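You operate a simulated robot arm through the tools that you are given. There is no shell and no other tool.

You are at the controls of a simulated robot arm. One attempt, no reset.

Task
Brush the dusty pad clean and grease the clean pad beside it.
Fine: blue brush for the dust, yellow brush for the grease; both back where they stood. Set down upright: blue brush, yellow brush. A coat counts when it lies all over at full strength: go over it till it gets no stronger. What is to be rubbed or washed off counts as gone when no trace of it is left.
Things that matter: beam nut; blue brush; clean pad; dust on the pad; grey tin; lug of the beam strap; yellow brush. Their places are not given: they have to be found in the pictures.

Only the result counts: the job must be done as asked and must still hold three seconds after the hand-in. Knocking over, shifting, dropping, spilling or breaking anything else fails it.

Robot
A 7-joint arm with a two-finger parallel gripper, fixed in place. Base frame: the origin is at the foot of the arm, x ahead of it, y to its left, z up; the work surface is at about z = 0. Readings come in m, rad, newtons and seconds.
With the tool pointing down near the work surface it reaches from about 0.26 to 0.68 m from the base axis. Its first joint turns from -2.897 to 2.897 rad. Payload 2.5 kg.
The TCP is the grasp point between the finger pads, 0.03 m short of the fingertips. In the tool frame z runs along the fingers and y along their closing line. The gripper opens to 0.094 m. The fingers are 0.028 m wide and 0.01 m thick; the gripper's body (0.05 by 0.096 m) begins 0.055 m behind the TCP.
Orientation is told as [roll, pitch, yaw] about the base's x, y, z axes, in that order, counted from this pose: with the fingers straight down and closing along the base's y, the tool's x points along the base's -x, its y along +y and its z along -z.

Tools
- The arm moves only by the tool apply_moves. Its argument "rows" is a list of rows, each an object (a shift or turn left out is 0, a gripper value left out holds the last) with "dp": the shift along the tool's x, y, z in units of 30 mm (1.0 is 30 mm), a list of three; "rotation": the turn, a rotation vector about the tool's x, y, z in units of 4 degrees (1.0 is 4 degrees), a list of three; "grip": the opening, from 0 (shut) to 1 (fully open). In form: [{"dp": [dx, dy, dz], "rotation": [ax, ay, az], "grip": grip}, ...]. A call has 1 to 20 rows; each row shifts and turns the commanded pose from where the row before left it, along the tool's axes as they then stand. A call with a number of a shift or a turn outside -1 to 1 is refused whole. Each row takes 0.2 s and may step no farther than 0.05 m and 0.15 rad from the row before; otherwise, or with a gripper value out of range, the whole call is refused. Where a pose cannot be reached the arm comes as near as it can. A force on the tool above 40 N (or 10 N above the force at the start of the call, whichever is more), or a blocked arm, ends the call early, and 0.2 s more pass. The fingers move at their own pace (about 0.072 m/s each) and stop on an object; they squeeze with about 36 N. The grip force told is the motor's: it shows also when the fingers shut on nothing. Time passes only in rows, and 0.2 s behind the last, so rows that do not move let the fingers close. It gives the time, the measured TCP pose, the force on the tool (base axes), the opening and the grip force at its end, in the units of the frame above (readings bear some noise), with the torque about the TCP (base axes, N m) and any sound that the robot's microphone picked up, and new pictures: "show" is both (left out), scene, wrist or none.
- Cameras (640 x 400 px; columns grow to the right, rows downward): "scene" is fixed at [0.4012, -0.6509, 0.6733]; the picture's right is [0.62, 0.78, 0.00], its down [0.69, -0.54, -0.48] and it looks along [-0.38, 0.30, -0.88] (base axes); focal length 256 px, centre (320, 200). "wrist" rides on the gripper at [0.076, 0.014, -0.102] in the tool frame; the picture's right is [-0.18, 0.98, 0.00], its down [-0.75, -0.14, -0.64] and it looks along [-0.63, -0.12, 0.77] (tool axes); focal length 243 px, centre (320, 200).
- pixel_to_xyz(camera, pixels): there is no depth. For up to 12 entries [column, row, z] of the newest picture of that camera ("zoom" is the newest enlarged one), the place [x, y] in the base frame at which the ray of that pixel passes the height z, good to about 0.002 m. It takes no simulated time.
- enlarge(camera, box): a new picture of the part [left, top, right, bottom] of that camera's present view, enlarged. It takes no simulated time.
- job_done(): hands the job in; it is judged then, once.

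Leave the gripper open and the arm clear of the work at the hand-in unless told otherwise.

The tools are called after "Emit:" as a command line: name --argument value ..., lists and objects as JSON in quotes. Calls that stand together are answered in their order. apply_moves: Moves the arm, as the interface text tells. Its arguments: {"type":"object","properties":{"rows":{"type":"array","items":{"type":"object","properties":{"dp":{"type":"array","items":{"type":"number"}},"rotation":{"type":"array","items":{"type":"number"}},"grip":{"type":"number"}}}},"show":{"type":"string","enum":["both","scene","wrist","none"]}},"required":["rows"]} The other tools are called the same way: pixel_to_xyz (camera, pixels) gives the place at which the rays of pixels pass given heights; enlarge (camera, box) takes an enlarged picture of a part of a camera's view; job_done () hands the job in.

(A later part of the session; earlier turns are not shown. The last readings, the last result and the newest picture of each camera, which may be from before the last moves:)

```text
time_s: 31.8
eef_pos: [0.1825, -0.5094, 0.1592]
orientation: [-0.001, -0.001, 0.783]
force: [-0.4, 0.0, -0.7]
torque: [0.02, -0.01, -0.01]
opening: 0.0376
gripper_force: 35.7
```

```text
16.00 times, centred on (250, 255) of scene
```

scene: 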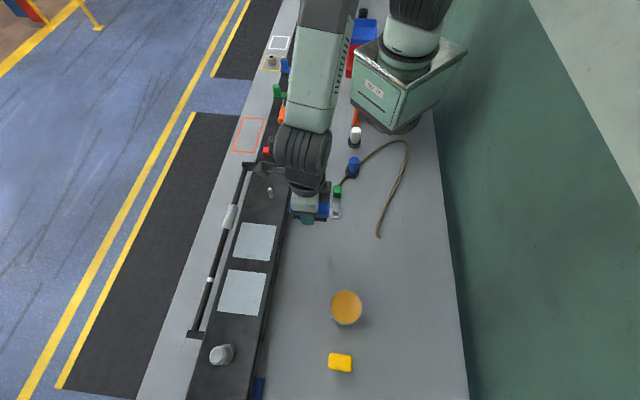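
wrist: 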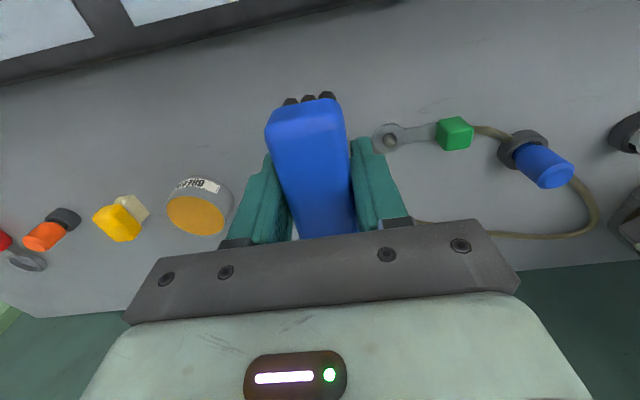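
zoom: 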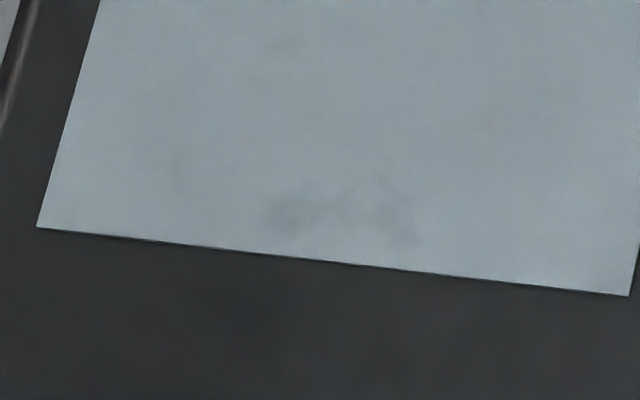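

The clean pad shows similar smudges, so the spot is probably texture. To be sure, I'll get a close wrist-camera view of the pad by moving so that it shows beyond the brush.

Emit:
apply_moves --rows '[{"dp": [0.5, -0.7, -0.4]}, {"dp": [0.6, -0.9, -0.4]}, {"dp": [0.6, -0.9, -0.2]}, {"dp": [0.5, 0, 0]}]' --show "wrist"

Emit:
enlarge --camera "wrist" --box '[220, 0, 420, 130]'

```text
time_s: 32.8
eef_pos: [0.1891, -0.6073, 0.1931]
orientation: [0.0, 0.0, 0.786]
force: [0.4, 0.2, -0.3]
torque: [0.0, -0.01, -0.03]
opening: 0.0377
gripper_force: 36.7
```

wrist: 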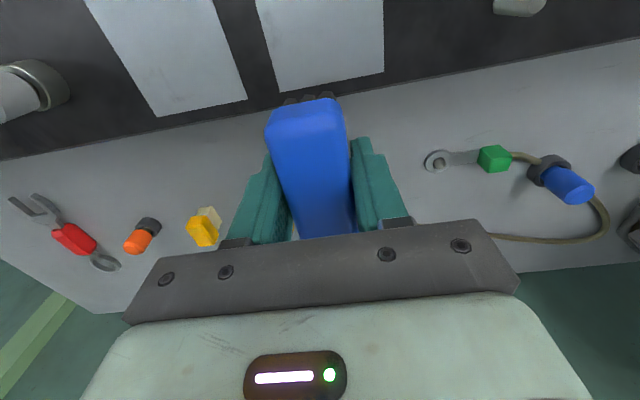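

```text
3.08 times, centred on (320, 65) of wrist
```

zoom: 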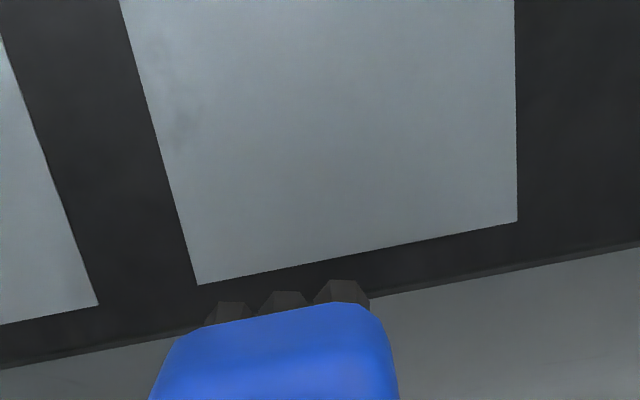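

I see only the same grey texture mark and no tan dust. For certainty I'll make a few more full passes over the pad with light force.

Emit:
apply_moves --rows '[{"dp": [0.55, -0.25, 0]}, {"dp": [0.55, -0.25, 0]}, {"dp": [0.55, -0.25, 0]}, {"dp": [0.55, -0.25, 0]}, {"dp": [0, 0, 0.9]}, {"dp": [0, 0, 0.9]}, {"dp": [0, 0, 0.7]}, {"dp": [0, 0, 0.25]}, {"dp": [0, 0, 0.07]}, {}]' --show "none"

```text
time_s: 35.0
eef_pos: [0.1645, -0.6775, 0.106]
orientation: [0.001, 0.0, 0.786]
force: [0.1, -0.1, -0.4]
torque: [0.01, 0.0, 0.01]
opening: 0.0378
gripper_force: 35.6
```

Emit:
apply_moves --rows '[{"dp": [0, 0, 0.03]}, {"dp": [0, 0, 0.02]}, {}]' --show "none"

```text
time_s: 35.8
eef_pos: [0.1648, -0.6779, 0.105]
orientation: [0.001, 0.0, 0.786]
force: [0.0, 0.8, 2.1]
torque: [-0.04, 0.09, -0.04]
opening: 0.0378
gripper_force: 35.9
```

Just touching, at about 2 N. I'll press 1 mm more and make two passes.

Emit:
apply_moves --rows '[{"dp": [0, 0, 0.03]}, {"dp": [0, 0.48, 0]}, {"dp": [0, 0.48, 0.005]}, {"dp": [0, 0.48, 0.005]}, {"dp": [0, 0.48, 0.005]}, {"dp": [0, 0.48, 0.005]}, {"dp": [0, 0.45, 0.005]}, {"dp": [0.35, 0, 0]}, {"dp": [0, -0.48, 0]}, {"dp": [0, -0.48, 0]}, {"dp": [0, -0.48, 0]}, {"dp": [0, -0.48, 0]}, {"dp": [0, -0.48, 0]}, {"dp": [0, -0.48, 0]}, {}]' --show "wrist"

```text
time_s: 39.0
eef_pos: [0.1593, -0.6865, 0.1044]
orientation: [0.001, 0.0, 0.785]
force: [-1.2, 3.1, 9.6]
torque: [-0.32, 0.34, -0.08]
opening: 0.0377
gripper_force: 36.2
```

wrist: 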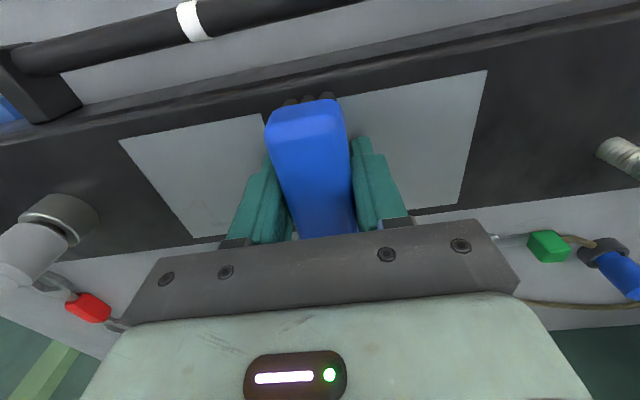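

Contact held at about 10 N. Two more passes on the near side and the middle.

Emit:
apply_moves --rows '[{"dp": [-0.35, 0, 0]}, {"dp": [-0.35, 0, 0.01]}, {"dp": [0, 0.48, 0.01]}, {"dp": [0, 0.48, 0]}, {"dp": [0, 0.48, 0]}, {"dp": [0, 0.48, 0]}, {"dp": [0, 0.48, 0]}, {"dp": [0, 0.48, 0]}, {"dp": [0.35, 0, 0]}, {"dp": [0, -0.48, 0]}, {"dp": [0, -0.48, 0]}, {"dp": [0, -0.48, 0]}, {"dp": [0, -0.48, 0]}, {"dp": [0, -0.48, 0]}, {"dp": [0, -0.48, 0]}, {}]' --show "wrist"

```text
time_s: 42.4
eef_pos: [0.1655, -0.6772, 0.103]
orientation: [0.0, -0.001, 0.785]
force: [-4.2, 5.5, 17.9]
torque: [-0.22, 0.26, -0.1]
opening: 0.0376
gripper_force: 35.8
```

wrist: 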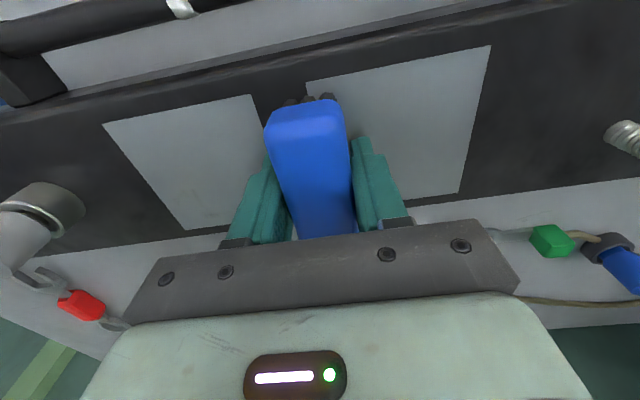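

The dusting is done. Now I'll lift and carry the blue brush back the exact reverse way to where it stood.

Emit:
apply_moves --rows '[{"dp": [0, 0, -0.545]}, {"dp": [0, 0, -0.7]}, {"dp": [0, 0, -0.7]}, {"dp": [-0.77, 0.153, 0]}, {"dp": [-0.77, 0.153, 0]}, {"dp": [-0.77, 0.153, 0]}, {"dp": [-0.77, 0.153, 0]}, {"dp": [-0.77, 0.153, 0]}, {"dp": [-0.77, 0.153, 0]}, {"dp": [-0.77, 0.153, 0]}, {"dp": [-0.77, 0.153, 0]}, {"dp": [-0.77, 0.153, 0]}, {"dp": [-0.77, 0.153, 0]}, {}]'

Emit:
enlarge --camera "scene" --box '[225, 215, 285, 265]'

```text
time_s: 45.4
eef_pos: [0.2977, -0.4801, 0.1591]
orientation: [0.0, -0.001, 0.788]
force: [0.5, 0.5, -0.8]
torque: [-0.04, 0.02, 0.03]
opening: 0.0376
gripper_force: 36.4
```

scene: 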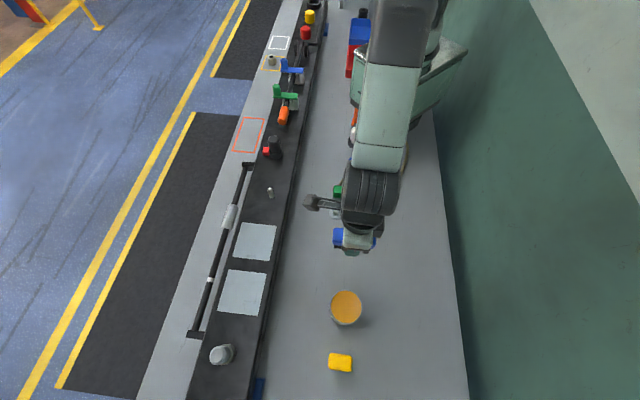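
wrist: 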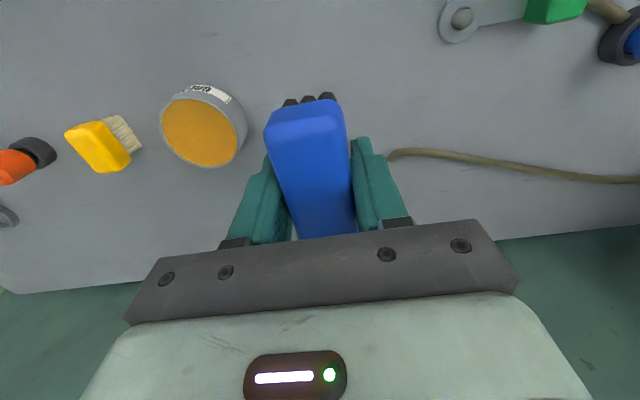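

```text
8.00 times, centred on (255, 240) of scene
```

zoom: 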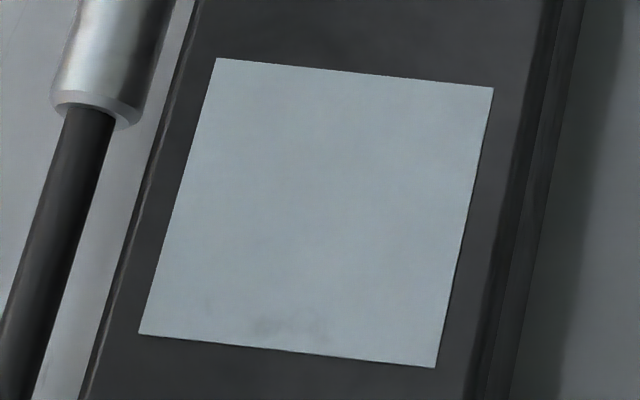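

The mark is unchanged, so it is texture, and the pad is clean. The arm is back above the brush's original place, so I'll lower it.

Emit:
apply_moves --rows '[{"dp": [0, 0, 0.9]}, {"dp": [0, 0, 0.9]}, {"dp": [0, 0, 0.9]}, {"dp": [0, 0, 0.9]}, {"dp": [0, 0, 0.3]}, {"dp": [0, 0, 0.1]}, {}]' --show "none"

```text
time_s: 47.0
eef_pos: [0.2966, -0.4814, 0.0411]
orientation: [0.0, 0.0, 0.787]
force: [0.5, 0.6, -0.9]
torque: [0.04, 0.0, 0.0]
opening: 0.0376
gripper_force: 36.3
```

Emit:
apply_moves --rows '[{"dp": [0, 0, 0.08]}, {"dp": [0, 0, 0.04]}, {}]' --show "none"

```text
time_s: 47.8
eef_pos: [0.2968, -0.4812, 0.036]
orientation: [-0.002, -0.001, 0.785]
force: [0.8, 0.2, -1.0]
torque: [-0.03, -0.02, 0.01]
opening: 0.0377
gripper_force: 36.3
```

No contact yet at z ≈ 0.037. Continuing in about 1 mm steps.

Emit:
apply_moves --rows '[{"dp": [0, 0, 0.03]}, {}]' --show "none"

Emit:
apply_moves --rows '[{"dp": [0, 0, 0.03]}, {}]' --show "wrist"

```text
time_s: 48.4
eef_pos: [0.2976, -0.4822, 0.0351]
orientation: [0.001, 0.0, 0.786]
force: [-0.1, 0.5, -1.4]
torque: [-0.02, -0.03, -0.02]
opening: 0.038
gripper_force: 36.0
```

```text
time_s: 49.0
eef_pos: [0.2967, -0.4811, 0.0348]
orientation: [0.0, -0.001, 0.784]
force: [0.5, 0.0, -1.1]
torque: [0.0, 0.0, -0.02]
opening: 0.0375
gripper_force: 36.7
```

wrist: 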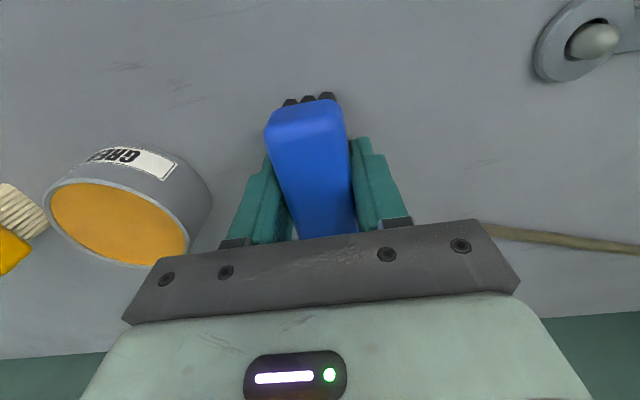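

Emit:
apply_moves --rows '[{"dp": [0, 0, 0.03]}, {}]' --show "none"

```text
time_s: 49.6
eef_pos: [0.2974, -0.4824, 0.0346]
orientation: [0.0, 0.001, 0.786]
force: [-0.1, 0.0, -0.5]
torque: [0.0, -0.03, -0.02]
opening: 0.0377
gripper_force: 36.0
```

Emit:
apply_moves --rows '[{"dp": [0, 0, 0.025]}, {}]' --show "none"

```text
time_s: 50.2
eef_pos: [0.2978, -0.4827, 0.0334]
orientation: [-0.001, -0.002, 0.786]
force: [0.1, -0.1, -0.9]
torque: [0.03, 0.0, -0.03]
opening: 0.0376
gripper_force: 35.9
```

Emit:
apply_moves --rows '[{"dp": [0, 0, 0.03]}, {}]' --show "both"

```text
time_s: 50.8
eef_pos: [0.2986, -0.483, 0.0334]
orientation: [0.0, 0.001, 0.783]
force: [-2.9, 3.0, 10.1]
torque: [-0.13, 0.29, -0.06]
opening: 0.0377
gripper_force: 36.5
```

scene: 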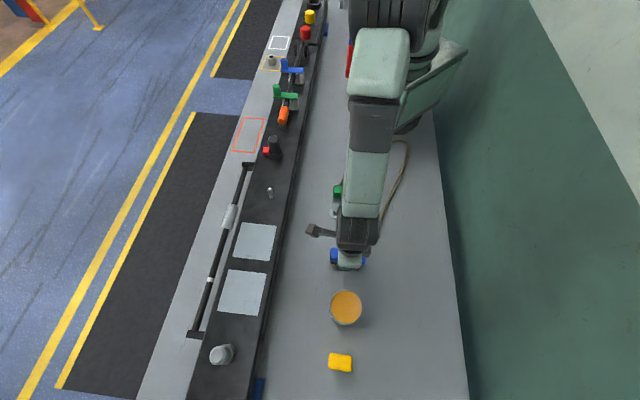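
wrist: 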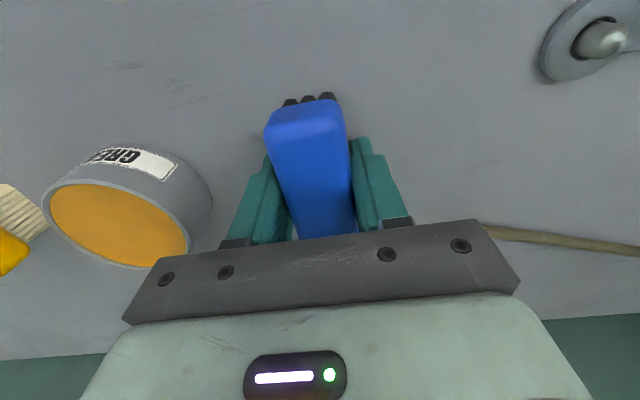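

The brush touched the table with 10 N. Now I'll open the fingers and lift straight up.

Emit:
apply_moves --rows '[{"dp": [0, 0, -0.02], "grip": 0.45}, {"grip": 0.7}, {"grip": 1}, {"grip": 1}, {"grip": 1}]' --show "wrist"

Emit:
apply_moves --rows '[{"dp": [0, 0, -0.4], "grip": 1}, {"dp": [0, 0, -0.9]}, {"dp": [0, 0, -0.9]}, {"dp": [0, 0, -0.9]}, {"dp": [0, 0, -0.9]}]' --show "both"

```text
time_s: 52.0
eef_pos: [0.2984, -0.4824, 0.0326]
orientation: [0.001, -0.001, 0.786]
force: [1.3, -0.5, -0.3]
torque: [0.02, 0.01, 0.05]
opening: 0.0939
gripper_force: 0.1
```

wrist: 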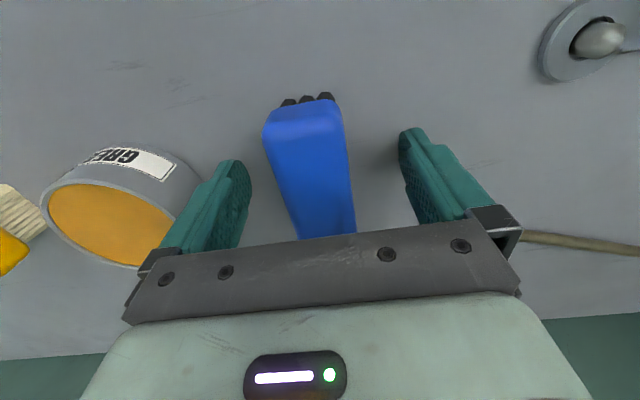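

```text
time_s: 53.2
eef_pos: [0.2975, -0.4824, 0.1558]
orientation: [-0.001, 0.0, 0.785]
force: [-0.1, -0.7, -0.4]
torque: [0.01, -0.02, -0.02]
opening: 0.0942
gripper_force: 0.1
```

scene: 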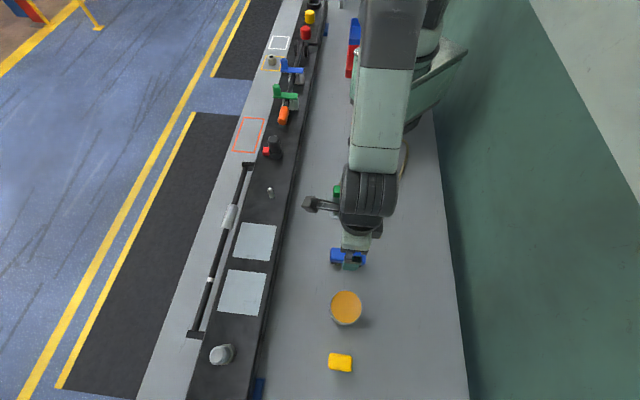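
wrist: 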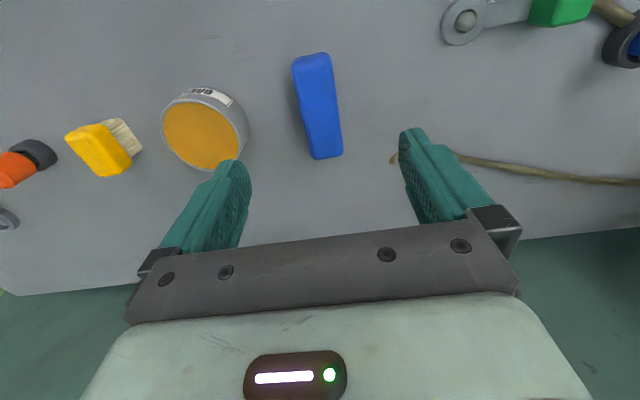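

The blue brush stands back in its place. Now the yellow brush. It is 0.79 m out, so I'll grip it by its ends (closing along its long axis) with the hand tilted outward. First I'll rise, then turn the yaw from 45° towards 135° so that the camera sits on the outer, upper side.

Emit:
apply_moves --rows '[{"dp": [0, 0, -0.9], "grip": 1}, {"dp": [0, 0, -0.9]}, {"dp": [0, 0, -0.9]}, {"dp": [0, 0, -0.9]}, {"dp": [0, 0, -0.9]}, {"rotation": [0, 0, -0.9375]}, {"rotation": [0, 0, -0.9375]}, {"rotation": [0, 0, -0.9375]}, {"rotation": [0, 0, -0.9375]}, {"rotation": [0, 0, -0.9375]}, {"rotation": [0, 0, -0.9375]}, {"rotation": [0, 0, -0.9375]}, {"rotation": [0, 0, -0.9375]}, {"rotation": [0, 0, -0.9375]}, {"rotation": [0, 0, -0.9375]}, {"rotation": [0, 0, -0.9375]}, {"rotation": [0, 0, -0.9375]}]'

```text
time_s: 56.8
eef_pos: [0.2955, -0.4828, 0.2885]
orientation: [0.0, 0.0, 1.572]
force: [0.3, 0.3, 0.9]
torque: [0.0, 0.03, 0.0]
opening: 0.0942
gripper_force: 0.0
```

scene: 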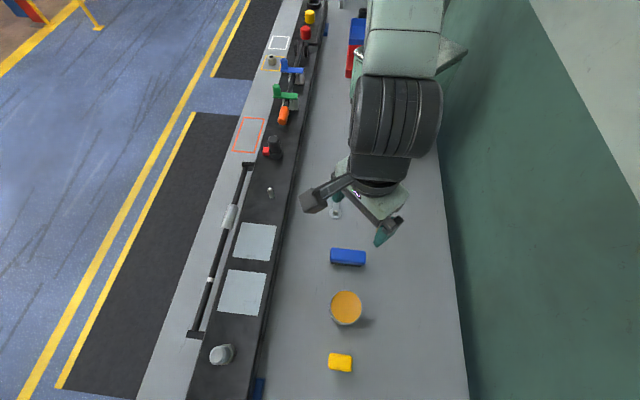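
wrist: 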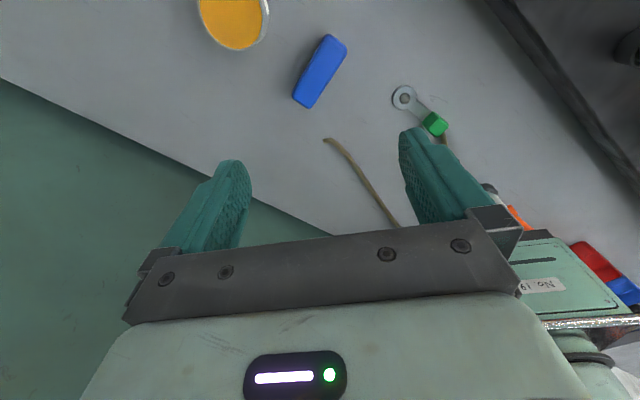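

The yaw is 90° without trouble. Continuing to 135°.

Emit:
apply_moves --rows '[{"rotation": [0, 0, -0.9375]}, {"rotation": [0, 0, -0.9375]}, {"rotation": [0, 0, -0.9375]}, {"rotation": [0, 0, -0.9375]}, {"rotation": [0, 0, -0.9375]}, {"rotation": [0, 0, -0.9375]}, {"rotation": [0, 0, -0.9375]}, {"rotation": [0, 0, -0.9375]}, {"rotation": [0, 0, -0.9375]}, {"rotation": [0, 0, -0.9375]}, {"rotation": [0, 0, -0.9375]}, {"rotation": [0, 0, -0.9375]}]'

```text
time_s: 59.4
eef_pos: [0.2968, -0.4807, 0.2882]
orientation: [-0.001, 0.001, 2.357]
force: [0.3, -1.0, -0.1]
torque: [-0.01, 0.05, -0.03]
opening: 0.0938
gripper_force: 0.0
```

scene: 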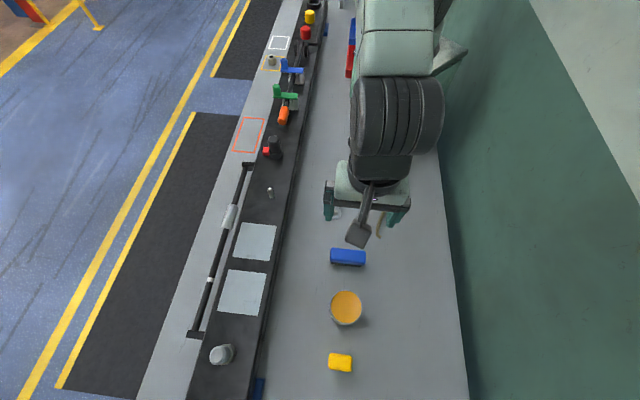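
wrist: 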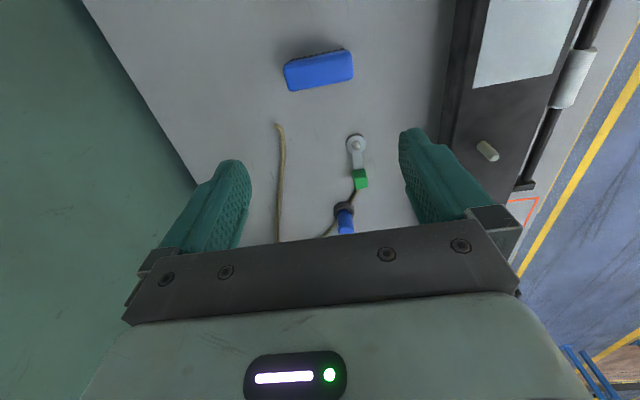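

Yaw 135° works too. The yellow brush now lies straight along tool +x, 0.232 m out. I'll tilt the hand 30° outward about the closing line.

Emit:
apply_moves --rows '[{"rotation": [0, 0.9375, 0]}, {"rotation": [0, 0.9375, 0]}, {"rotation": [0, 0.9375, 0]}, {"rotation": [0, 0.9375, 0]}, {"rotation": [0, 0.9375, 0]}, {"rotation": [0, 0.9375, 0]}, {"rotation": [0, 0.9375, 0]}, {"rotation": [0, 0.9375, 0]}]'

```text
time_s: 61.2
eef_pos: [0.2979, -0.4824, 0.2884]
orientation: [-0.001, 0.524, 2.356]
force: [-0.4, 0.3, 0.5]
torque: [-0.02, 0.03, -0.01]
opening: 0.094
gripper_force: 0.0
```

scene: 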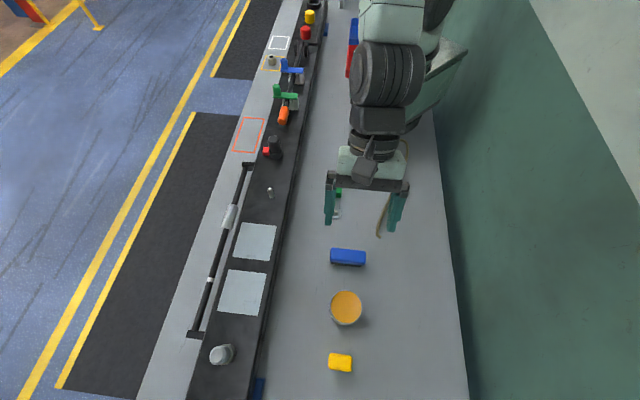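
wrist: 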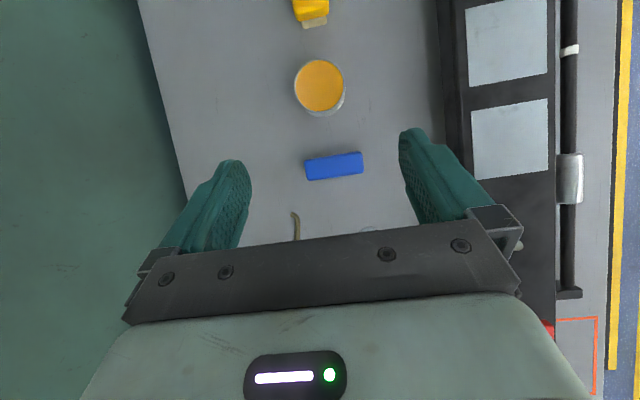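

The view is now nearly straight down. I'll move outward over the yellow brush while going down to z ≈ 0.16, and check reach and alignment.

Emit:
apply_moves --rows '[{"dp": [0.453, 0, 0.762]}, {"dp": [0.453, 0, 0.762]}, {"dp": [0.453, 0, 0.762]}, {"dp": [0.453, 0, 0.762]}, {"dp": [0.453, 0, 0.762]}, {"dp": [0.453, 0, 0.762]}, {"dp": [0.453, 0, 0.762]}, {"dp": [0.453, 0, 0.762]}, {"dp": [0.453, 0, 0.762]}, {"dp": [0.453, 0, 0.762]}]'

```text
time_s: 63.4
eef_pos: [0.4618, -0.6449, 0.1591]
orientation: [0.0, 0.524, 2.356]
force: [0.6, 0.2, 0.2]
torque: [-0.01, 0.0, -0.02]
opening: 0.0938
gripper_force: 0.0
```

scene: 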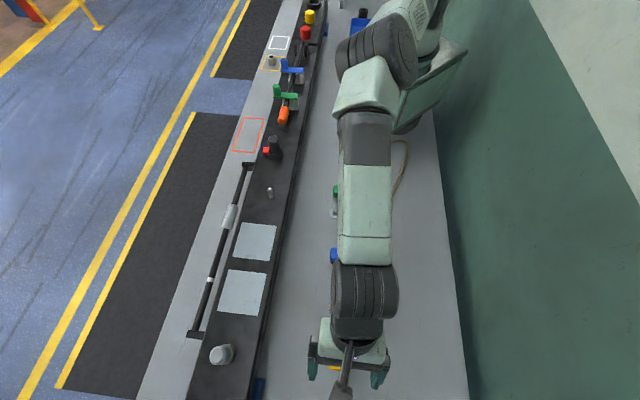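
wrist: 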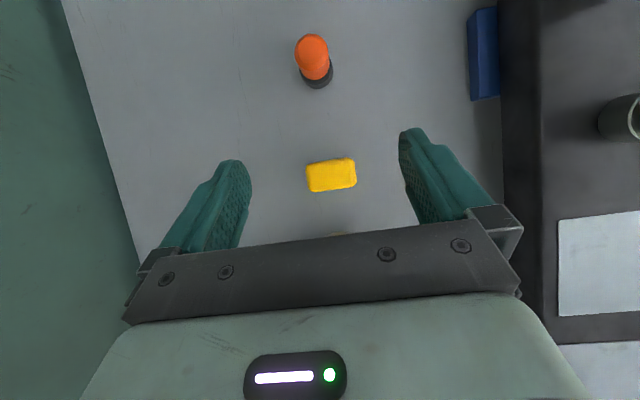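

Reach is fine here. I'll check the yellow brush's exact place and height in this view.

Emit:
enlarge --camera "wrist" --box '[270, 130, 390, 220]'

Emit:
pixel_to_xyz --camera "wrist" --pixels '[[307, 165, 0.037], [354, 158, 0.037], [357, 184, 0.037], [311, 192, 0.037], [331.5, 175, 0.037], [331.5, 175, 0.03], [331.5, 175, 0.045], [313, 40, 0.05]]'

```text
4.44 times, centred on (330, 175) of wrist
```

zoom: 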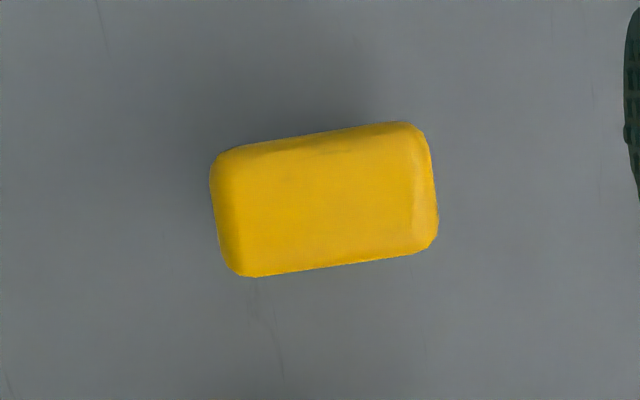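

```text
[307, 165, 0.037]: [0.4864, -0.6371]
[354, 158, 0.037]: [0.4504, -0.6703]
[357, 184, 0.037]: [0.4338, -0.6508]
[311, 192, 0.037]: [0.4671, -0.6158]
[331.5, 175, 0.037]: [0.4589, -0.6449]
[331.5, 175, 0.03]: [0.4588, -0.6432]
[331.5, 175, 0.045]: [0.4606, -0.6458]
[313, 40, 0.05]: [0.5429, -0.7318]
```

The yellow brush is centred at about (0.460, -0.6445), with its body between z ≈ 0.02 and 0.038 and bristles below. I'll shift 9 mm inward, so that the slanted fingers meet the middle of the body, and descend in two stages.

Emit:
apply_moves --rows '[{"dp": [-0.361, 0, 0.503], "grip": 1}, {"dp": [-0.361, 0, 0.503]}, {"dp": [-0.361, 0, 0.503]}, {"dp": [-0.361, 0, 0.503]}, {}]'

```text
time_s: 64.6
eef_pos: [0.4581, -0.6414, 0.0859]
orientation: [0.0, 0.522, 2.356]
force: [-0.1, -0.7, 0.9]
torque: [0.02, 0.03, -0.01]
opening: 0.0939
gripper_force: 0.1
```

scene: 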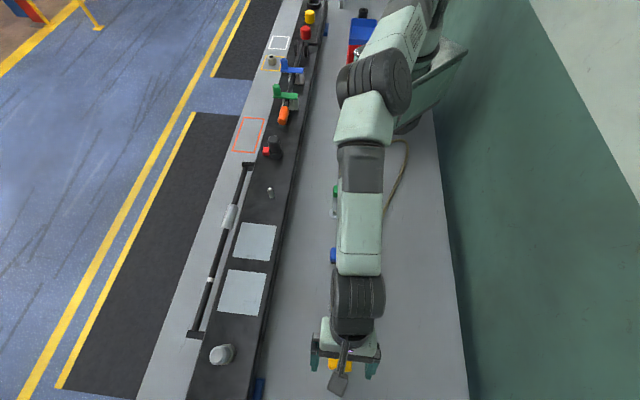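
wrist: 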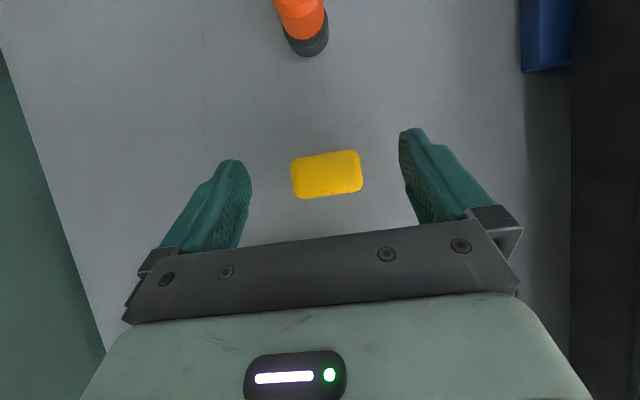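

Well centred between the fingers. I'll descend the remaining 39 mm to z ≈ 0.047.

Emit:
apply_moves --rows '[{"dp": [-0.241, 0, 0.336], "grip": 1}, {"dp": [-0.241, 0, 0.336]}, {"dp": [-0.241, 0, 0.336]}, {}]'

```text
time_s: 65.6
eef_pos: [0.4554, -0.6388, 0.0465]
orientation: [0.0, 0.525, 2.357]
force: [0.3, -0.1, -0.3]
torque: [0.01, 0.01, 0.01]
opening: 0.0939
gripper_force: 0.0
```

scene: 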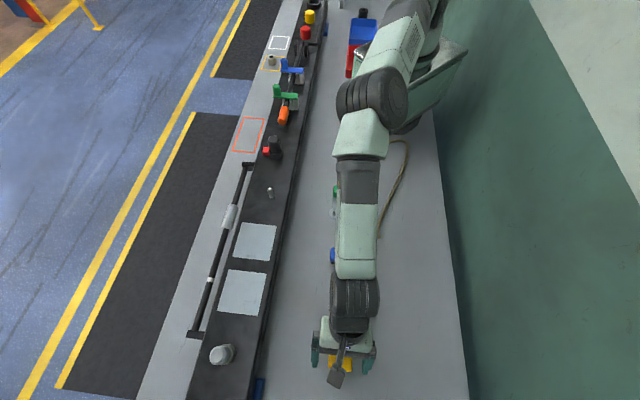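
wrist: 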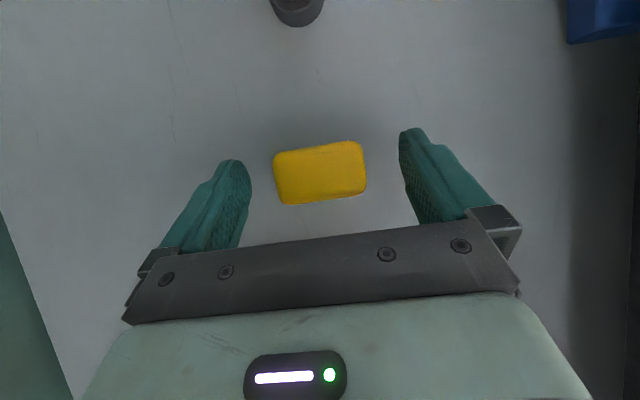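

Brush centred at (320,172) and aligned with the closing line. Closing now.

Emit:
apply_moves --rows '[{"grip": 0.6}, {"grip": 0.3}, {"grip": 0.0}, {"grip": 0.0}, {"grip": 0.0}, {"grip": 0.0}]'

```text
time_s: 67.0
eef_pos: [0.4552, -0.638, 0.0474]
orientation: [0.001, 0.525, 2.358]
force: [-0.7, 0.4, -0.1]
torque: [-0.01, 0.03, 0.01]
opening: 0.0529
gripper_force: 35.6
```

scene: 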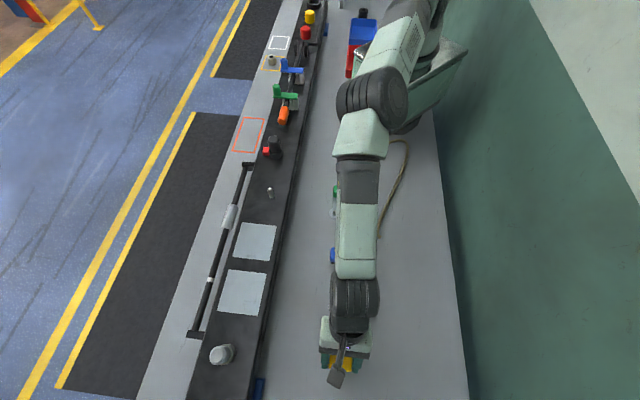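
wrist: 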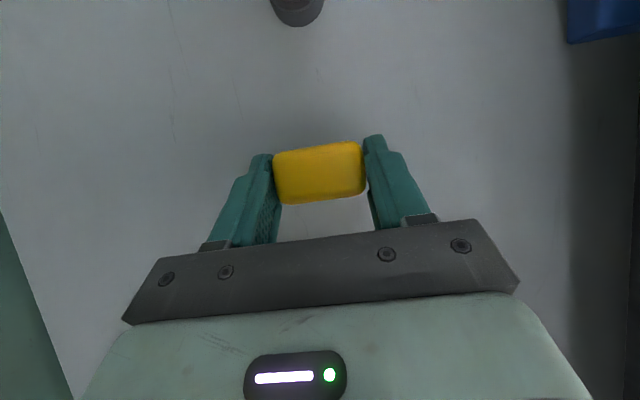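

Held at an opening of 0.0529 m. Lifting straight up 0.10 m.

Emit:
apply_moves --rows '[{"dp": [0.217, 0, -0.387]}, {"dp": [0.45, 0, -0.775]}, {"dp": [0.5, 0, -0.866]}, {"dp": [0.5, 0, -0.859]}, {}]'

```text
time_s: 68.2
eef_pos: [0.4525, -0.6384, 0.1472]
orientation: [-0.001, 0.523, 2.356]
force: [0.7, 0.2, -0.5]
torque: [0.0, -0.01, -0.03]
opening: 0.0528
gripper_force: 36.3
```

scene: 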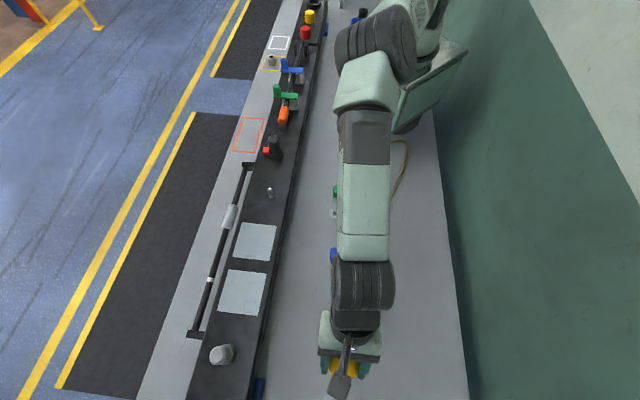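
wrist: 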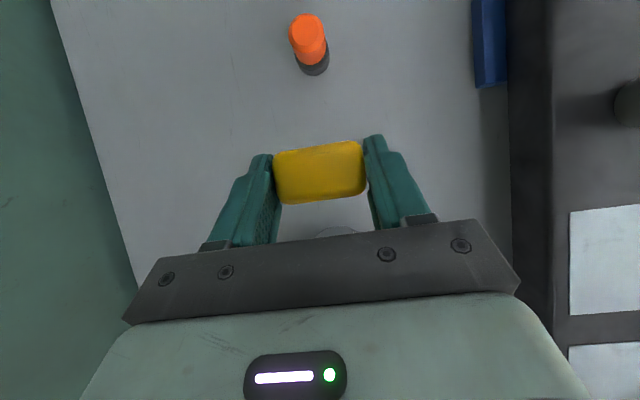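

Lifted cleanly. Now back over the tin: 0.1085 m inward and 5 mm sideways, keeping the height.

Emit:
apply_moves --rows '[{"dp": [-0.5, -0.044, -0.289]}, {"dp": [-0.8, -0.044, -0.462]}, {"dp": [-0.8, -0.044, -0.462]}, {"dp": [-0.8, -0.045, -0.462]}, {"dp": [-0.232, 0, -0.133]}, {}]'

```text
time_s: 69.6
eef_pos: [0.3787, -0.557, 0.1468]
orientation: [0.0, 0.524, 2.356]
force: [-0.1, -0.3, -1.7]
torque: [-0.01, 0.01, 0.0]
opening: 0.0523
gripper_force: 35.8
```

scene: 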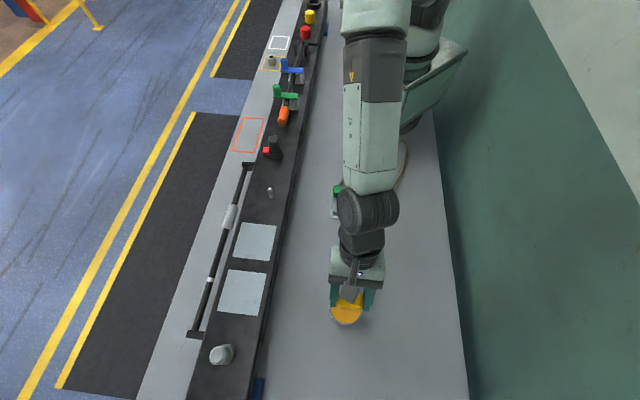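
wrist: 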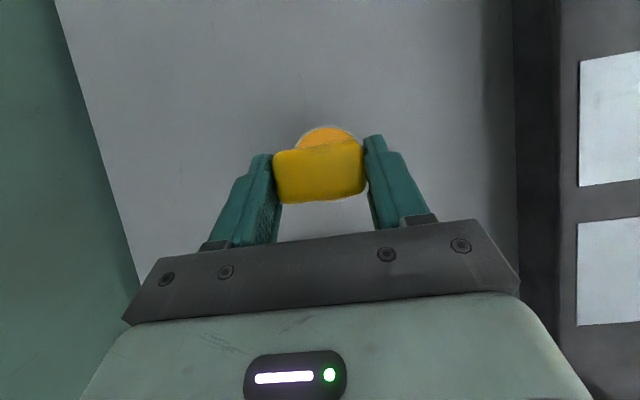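

Emit:
enlarge --camera "wrist" --box '[250, 110, 400, 220]'

Emit:
enlarge --camera "scene" --box '[310, 250, 400, 340]'

Emit:
pixel_to_xyz --camera "wrist" --pixels '[[326, 125, 0.037], [296, 147, 0.037], [355, 138, 0.037], [320, 172, 0.137], [320, 202, 0.037], [320, 140, 0.037]]'

```text
3.64 times, centred on (325, 165) of wrist
```

zoom: 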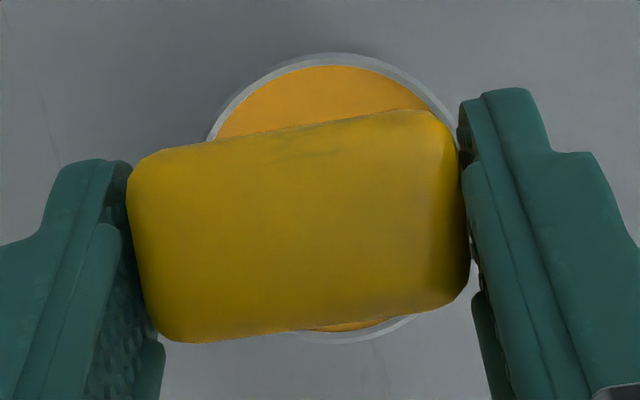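

```text
4.44 times, centred on (355, 295) of scene
```

zoom: 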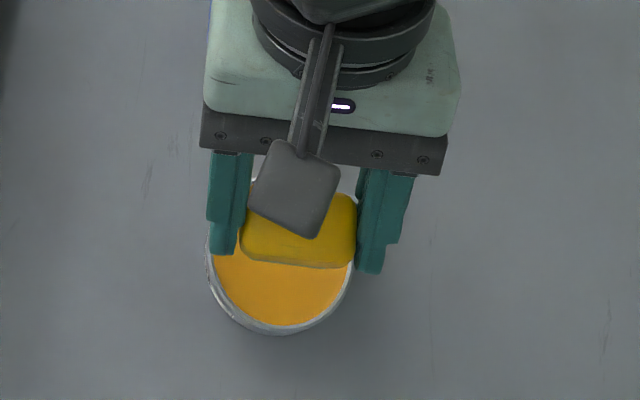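

```text
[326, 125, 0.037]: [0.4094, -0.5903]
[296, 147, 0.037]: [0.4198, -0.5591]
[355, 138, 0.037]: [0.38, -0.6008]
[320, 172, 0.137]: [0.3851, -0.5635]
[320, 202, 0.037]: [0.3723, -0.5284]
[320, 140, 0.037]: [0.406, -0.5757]
```

The brush is right over the tin's centre. I'll lower until the bristles are just above the rim, then go slowly.

Emit:
apply_moves --rows '[{"dp": [-0.306, 0, 0.529]}, {"dp": [-0.306, 0, 0.529]}, {"dp": [-0.305, 0, 0.53]}, {}]'

Emit:
enlarge --camera "scene" --box '[310, 260, 390, 340]'

Emit:
enlarge --camera "wrist" --box '[250, 110, 400, 220]'

```text
time_s: 70.6
eef_pos: [0.3829, -0.556, 0.0948]
orientation: [-0.001, 0.523, 2.358]
force: [0.2, 0.0, -1.1]
torque: [-0.02, 0.02, -0.03]
opening: 0.0524
gripper_force: 36.0
```

scene: 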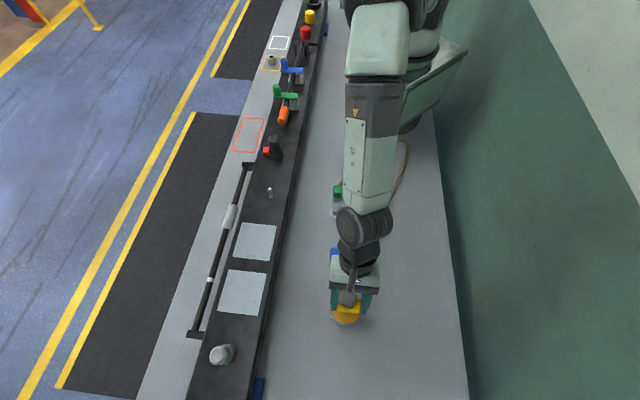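
wrist: 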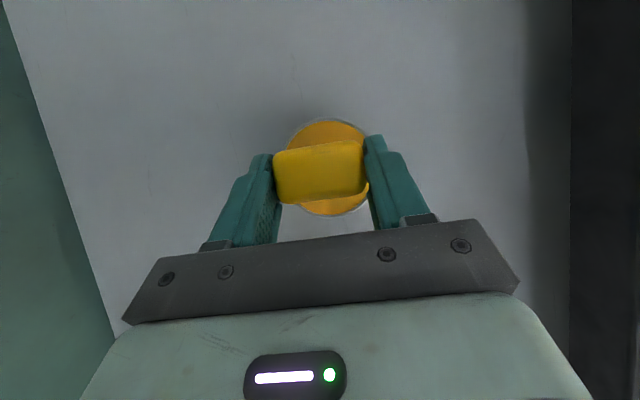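

```text
5.00 times, centred on (350, 300) of scene
```

zoom: 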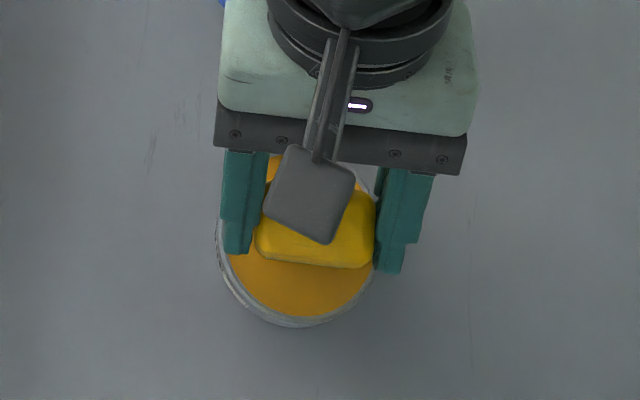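

```text
3.64 times, centred on (325, 165) of wrist
```

zoom: 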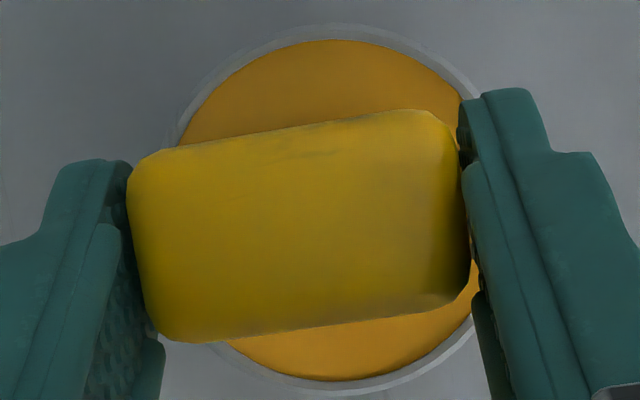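

Emit:
pixel_to_xyz --camera "wrist" --pixels '[[326.4, 116, 0.037], [332, 218.6, 0.037], [329, 167, 0.037], [319.5, 172, 0.083]]'

Emit:
apply_moves --rows '[{"dp": [-0.05, 0, 0.087]}, {"dp": [-0.05, 0, 0.087]}, {}]' --show "none"

```text
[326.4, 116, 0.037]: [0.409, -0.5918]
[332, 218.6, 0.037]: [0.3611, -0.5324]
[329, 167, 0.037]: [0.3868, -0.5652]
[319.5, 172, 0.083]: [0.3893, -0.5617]
```

```text
time_s: 71.4
eef_pos: [0.3811, -0.5559, 0.0881]
orientation: [-0.001, 0.524, 2.356]
force: [0.0, 0.4, 2.2]
torque: [0.02, -0.03, 0.01]
opening: 0.0525
gripper_force: 36.2
```

I read about 2 N, perhaps the first touch of the grease. Lowering another 2 mm, carefully.

Emit:
apply_moves --rows '[{"dp": [-0.033, 0, 0.058]}, {}]' --show "none"

```text
time_s: 72.0
eef_pos: [0.3824, -0.559, 0.0873]
orientation: [0.0, 0.529, 2.356]
force: [-5.9, 3.1, 25.0]
torque: [0.11, 0.12, 0.01]
opening: 0.0522
gripper_force: 35.9
```

A firm contact at 25 N means the bristles are on the grease. I'll ease up about 1 mm, dwell briefly, then lift.

Emit:
apply_moves --rows '[{"dp": [0.017, 0, -0.029]}, {}, {}]' --show "both"

Emit:
enlarge --camera "scene" --box '[310, 260, 390, 340]'

Emit:
enlarge --camera "wrist" --box '[250, 110, 400, 220]'

```text
time_s: 72.8
eef_pos: [0.3819, -0.5579, 0.088]
orientation: [0.0, 0.529, 2.356]
force: [0.8, -4.5, 24.8]
torque: [-0.27, -0.18, 0.0]
opening: 0.0527
gripper_force: 35.6
```

scene: 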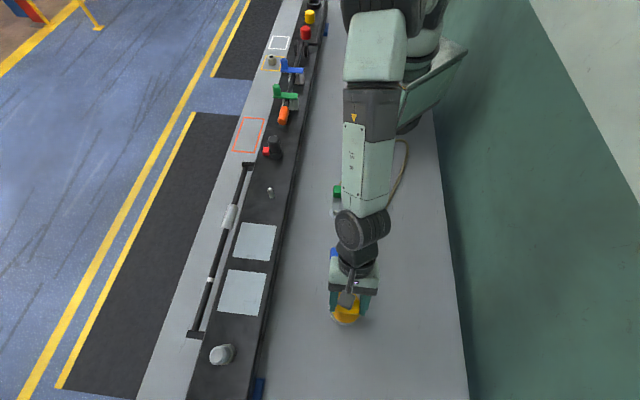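
wrist: 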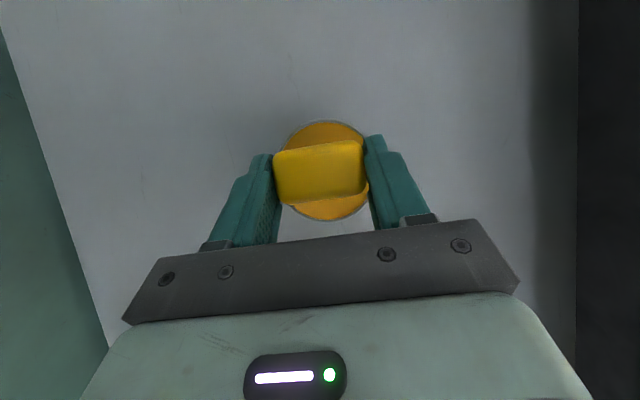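

```text
5.00 times, centred on (350, 300) of scene
```

zoom: 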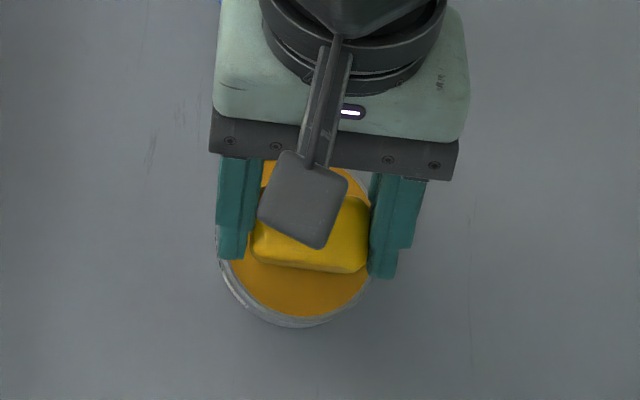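

```text
3.64 times, centred on (325, 165) of wrist
```

zoom: 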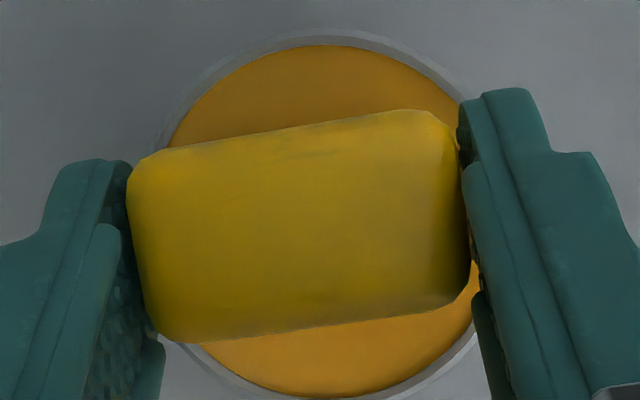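

Lifting straight up out of the tin to h ≈ 0.10.

Emit:
apply_moves --rows '[{"dp": [0.133, 0, -0.231]}, {"dp": [0.45, 0, -0.78]}, {"dp": [0.45, 0, -0.779]}, {}]' --show "both"

Emit:
enlarge --camera "scene" --box '[310, 250, 400, 340]'

Emit:
enlarge --camera "wrist" --box '[250, 110, 400, 220]'

```text
time_s: 73.8
eef_pos: [0.3772, -0.5565, 0.1468]
orientation: [0.0, 0.52, 2.359]
force: [-0.3, -0.8, -1.4]
torque: [0.02, 0.01, 0.0]
opening: 0.0525
gripper_force: 35.7
```

scene: 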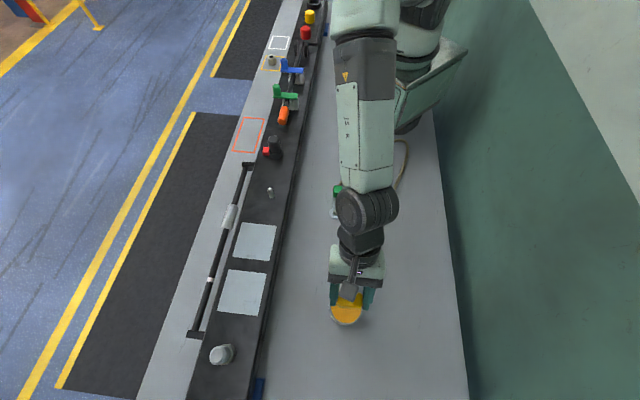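
wrist: 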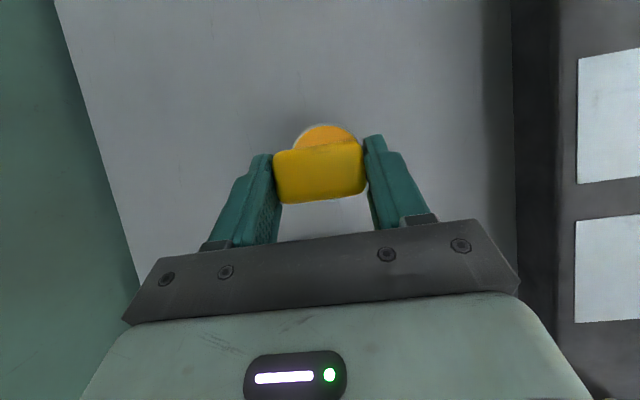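

```text
4.44 times, centred on (355, 295) of scene
```

zoom: 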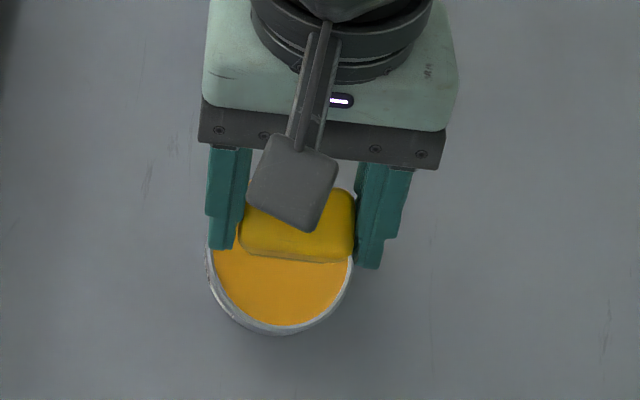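

```text
3.64 times, centred on (325, 165) of wrist
```

zoom: 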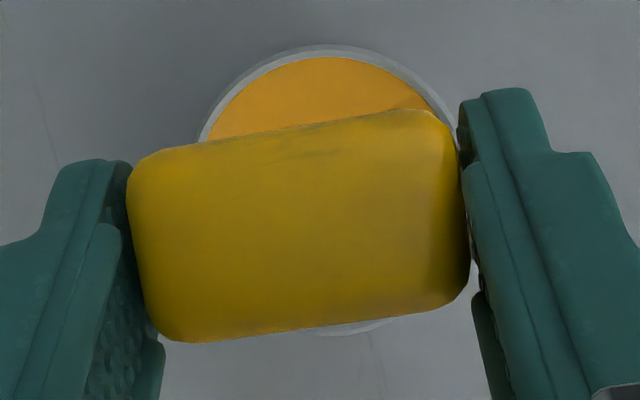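

The tin hasn't moved. The clean pad lies directly along the tool's +y, 0.237 m away. I'll raise a little and move across in two stages, checking that the arm follows the orientation.

Emit:
apply_moves --rows '[{"dp": [0.167, 0.3, -0.289]}, {"dp": [0.167, 0.6, -0.289]}, {"dp": [0, 0.8, 0]}, {"dp": [0, 0.8, 0]}, {"dp": [0, 0.8, 0]}, {"dp": [0, 0.8, 0]}, {}]'

```text
time_s: 75.4
eef_pos: [0.2933, -0.6431, 0.1666]
orientation: [0.001, 0.522, 2.356]
force: [-0.3, 0.5, 0.5]
torque: [0.0, -0.03, 0.01]
opening: 0.0524
gripper_force: 36.5
```

scene: 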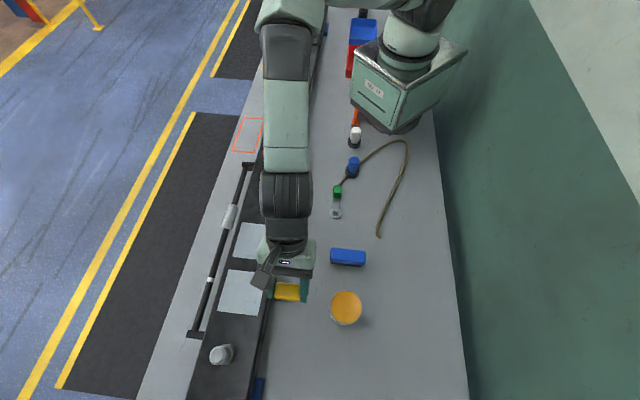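
wrist: 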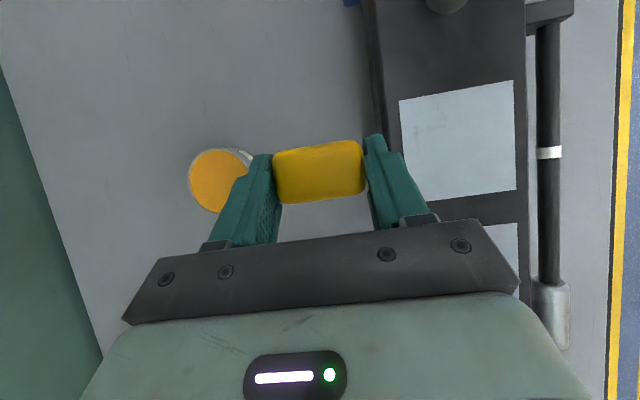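

The arm follows well, and the view is good for locating the clean pad exactly.

Emit:
pixel_to_xyz --camera "wrist" --pixels '[[399, 101, 0.067], [512, 81, 0.067], [517, 189, 0.067], [404, 207, 0.067], [319.5, 172, 0.158], [320, 172, 0.15]]'

Emit:
enlarge --camera "wrist" --box '[380, 60, 540, 220]'

```text
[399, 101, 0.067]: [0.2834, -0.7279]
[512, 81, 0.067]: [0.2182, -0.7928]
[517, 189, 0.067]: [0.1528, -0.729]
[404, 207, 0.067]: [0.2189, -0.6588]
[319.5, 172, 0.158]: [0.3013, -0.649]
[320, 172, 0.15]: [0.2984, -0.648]
```

```text
2.50 times, centred on (460, 140) of wrist
```

zoom: 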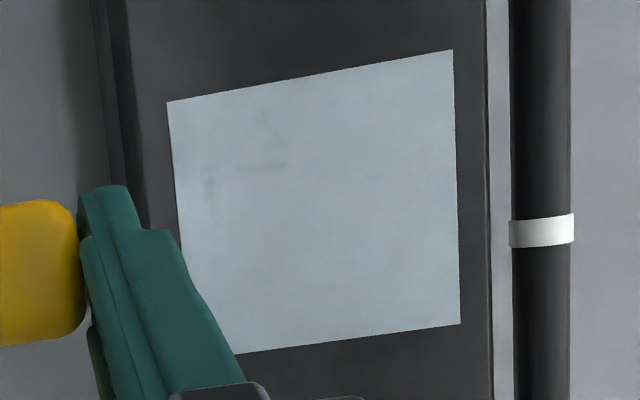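

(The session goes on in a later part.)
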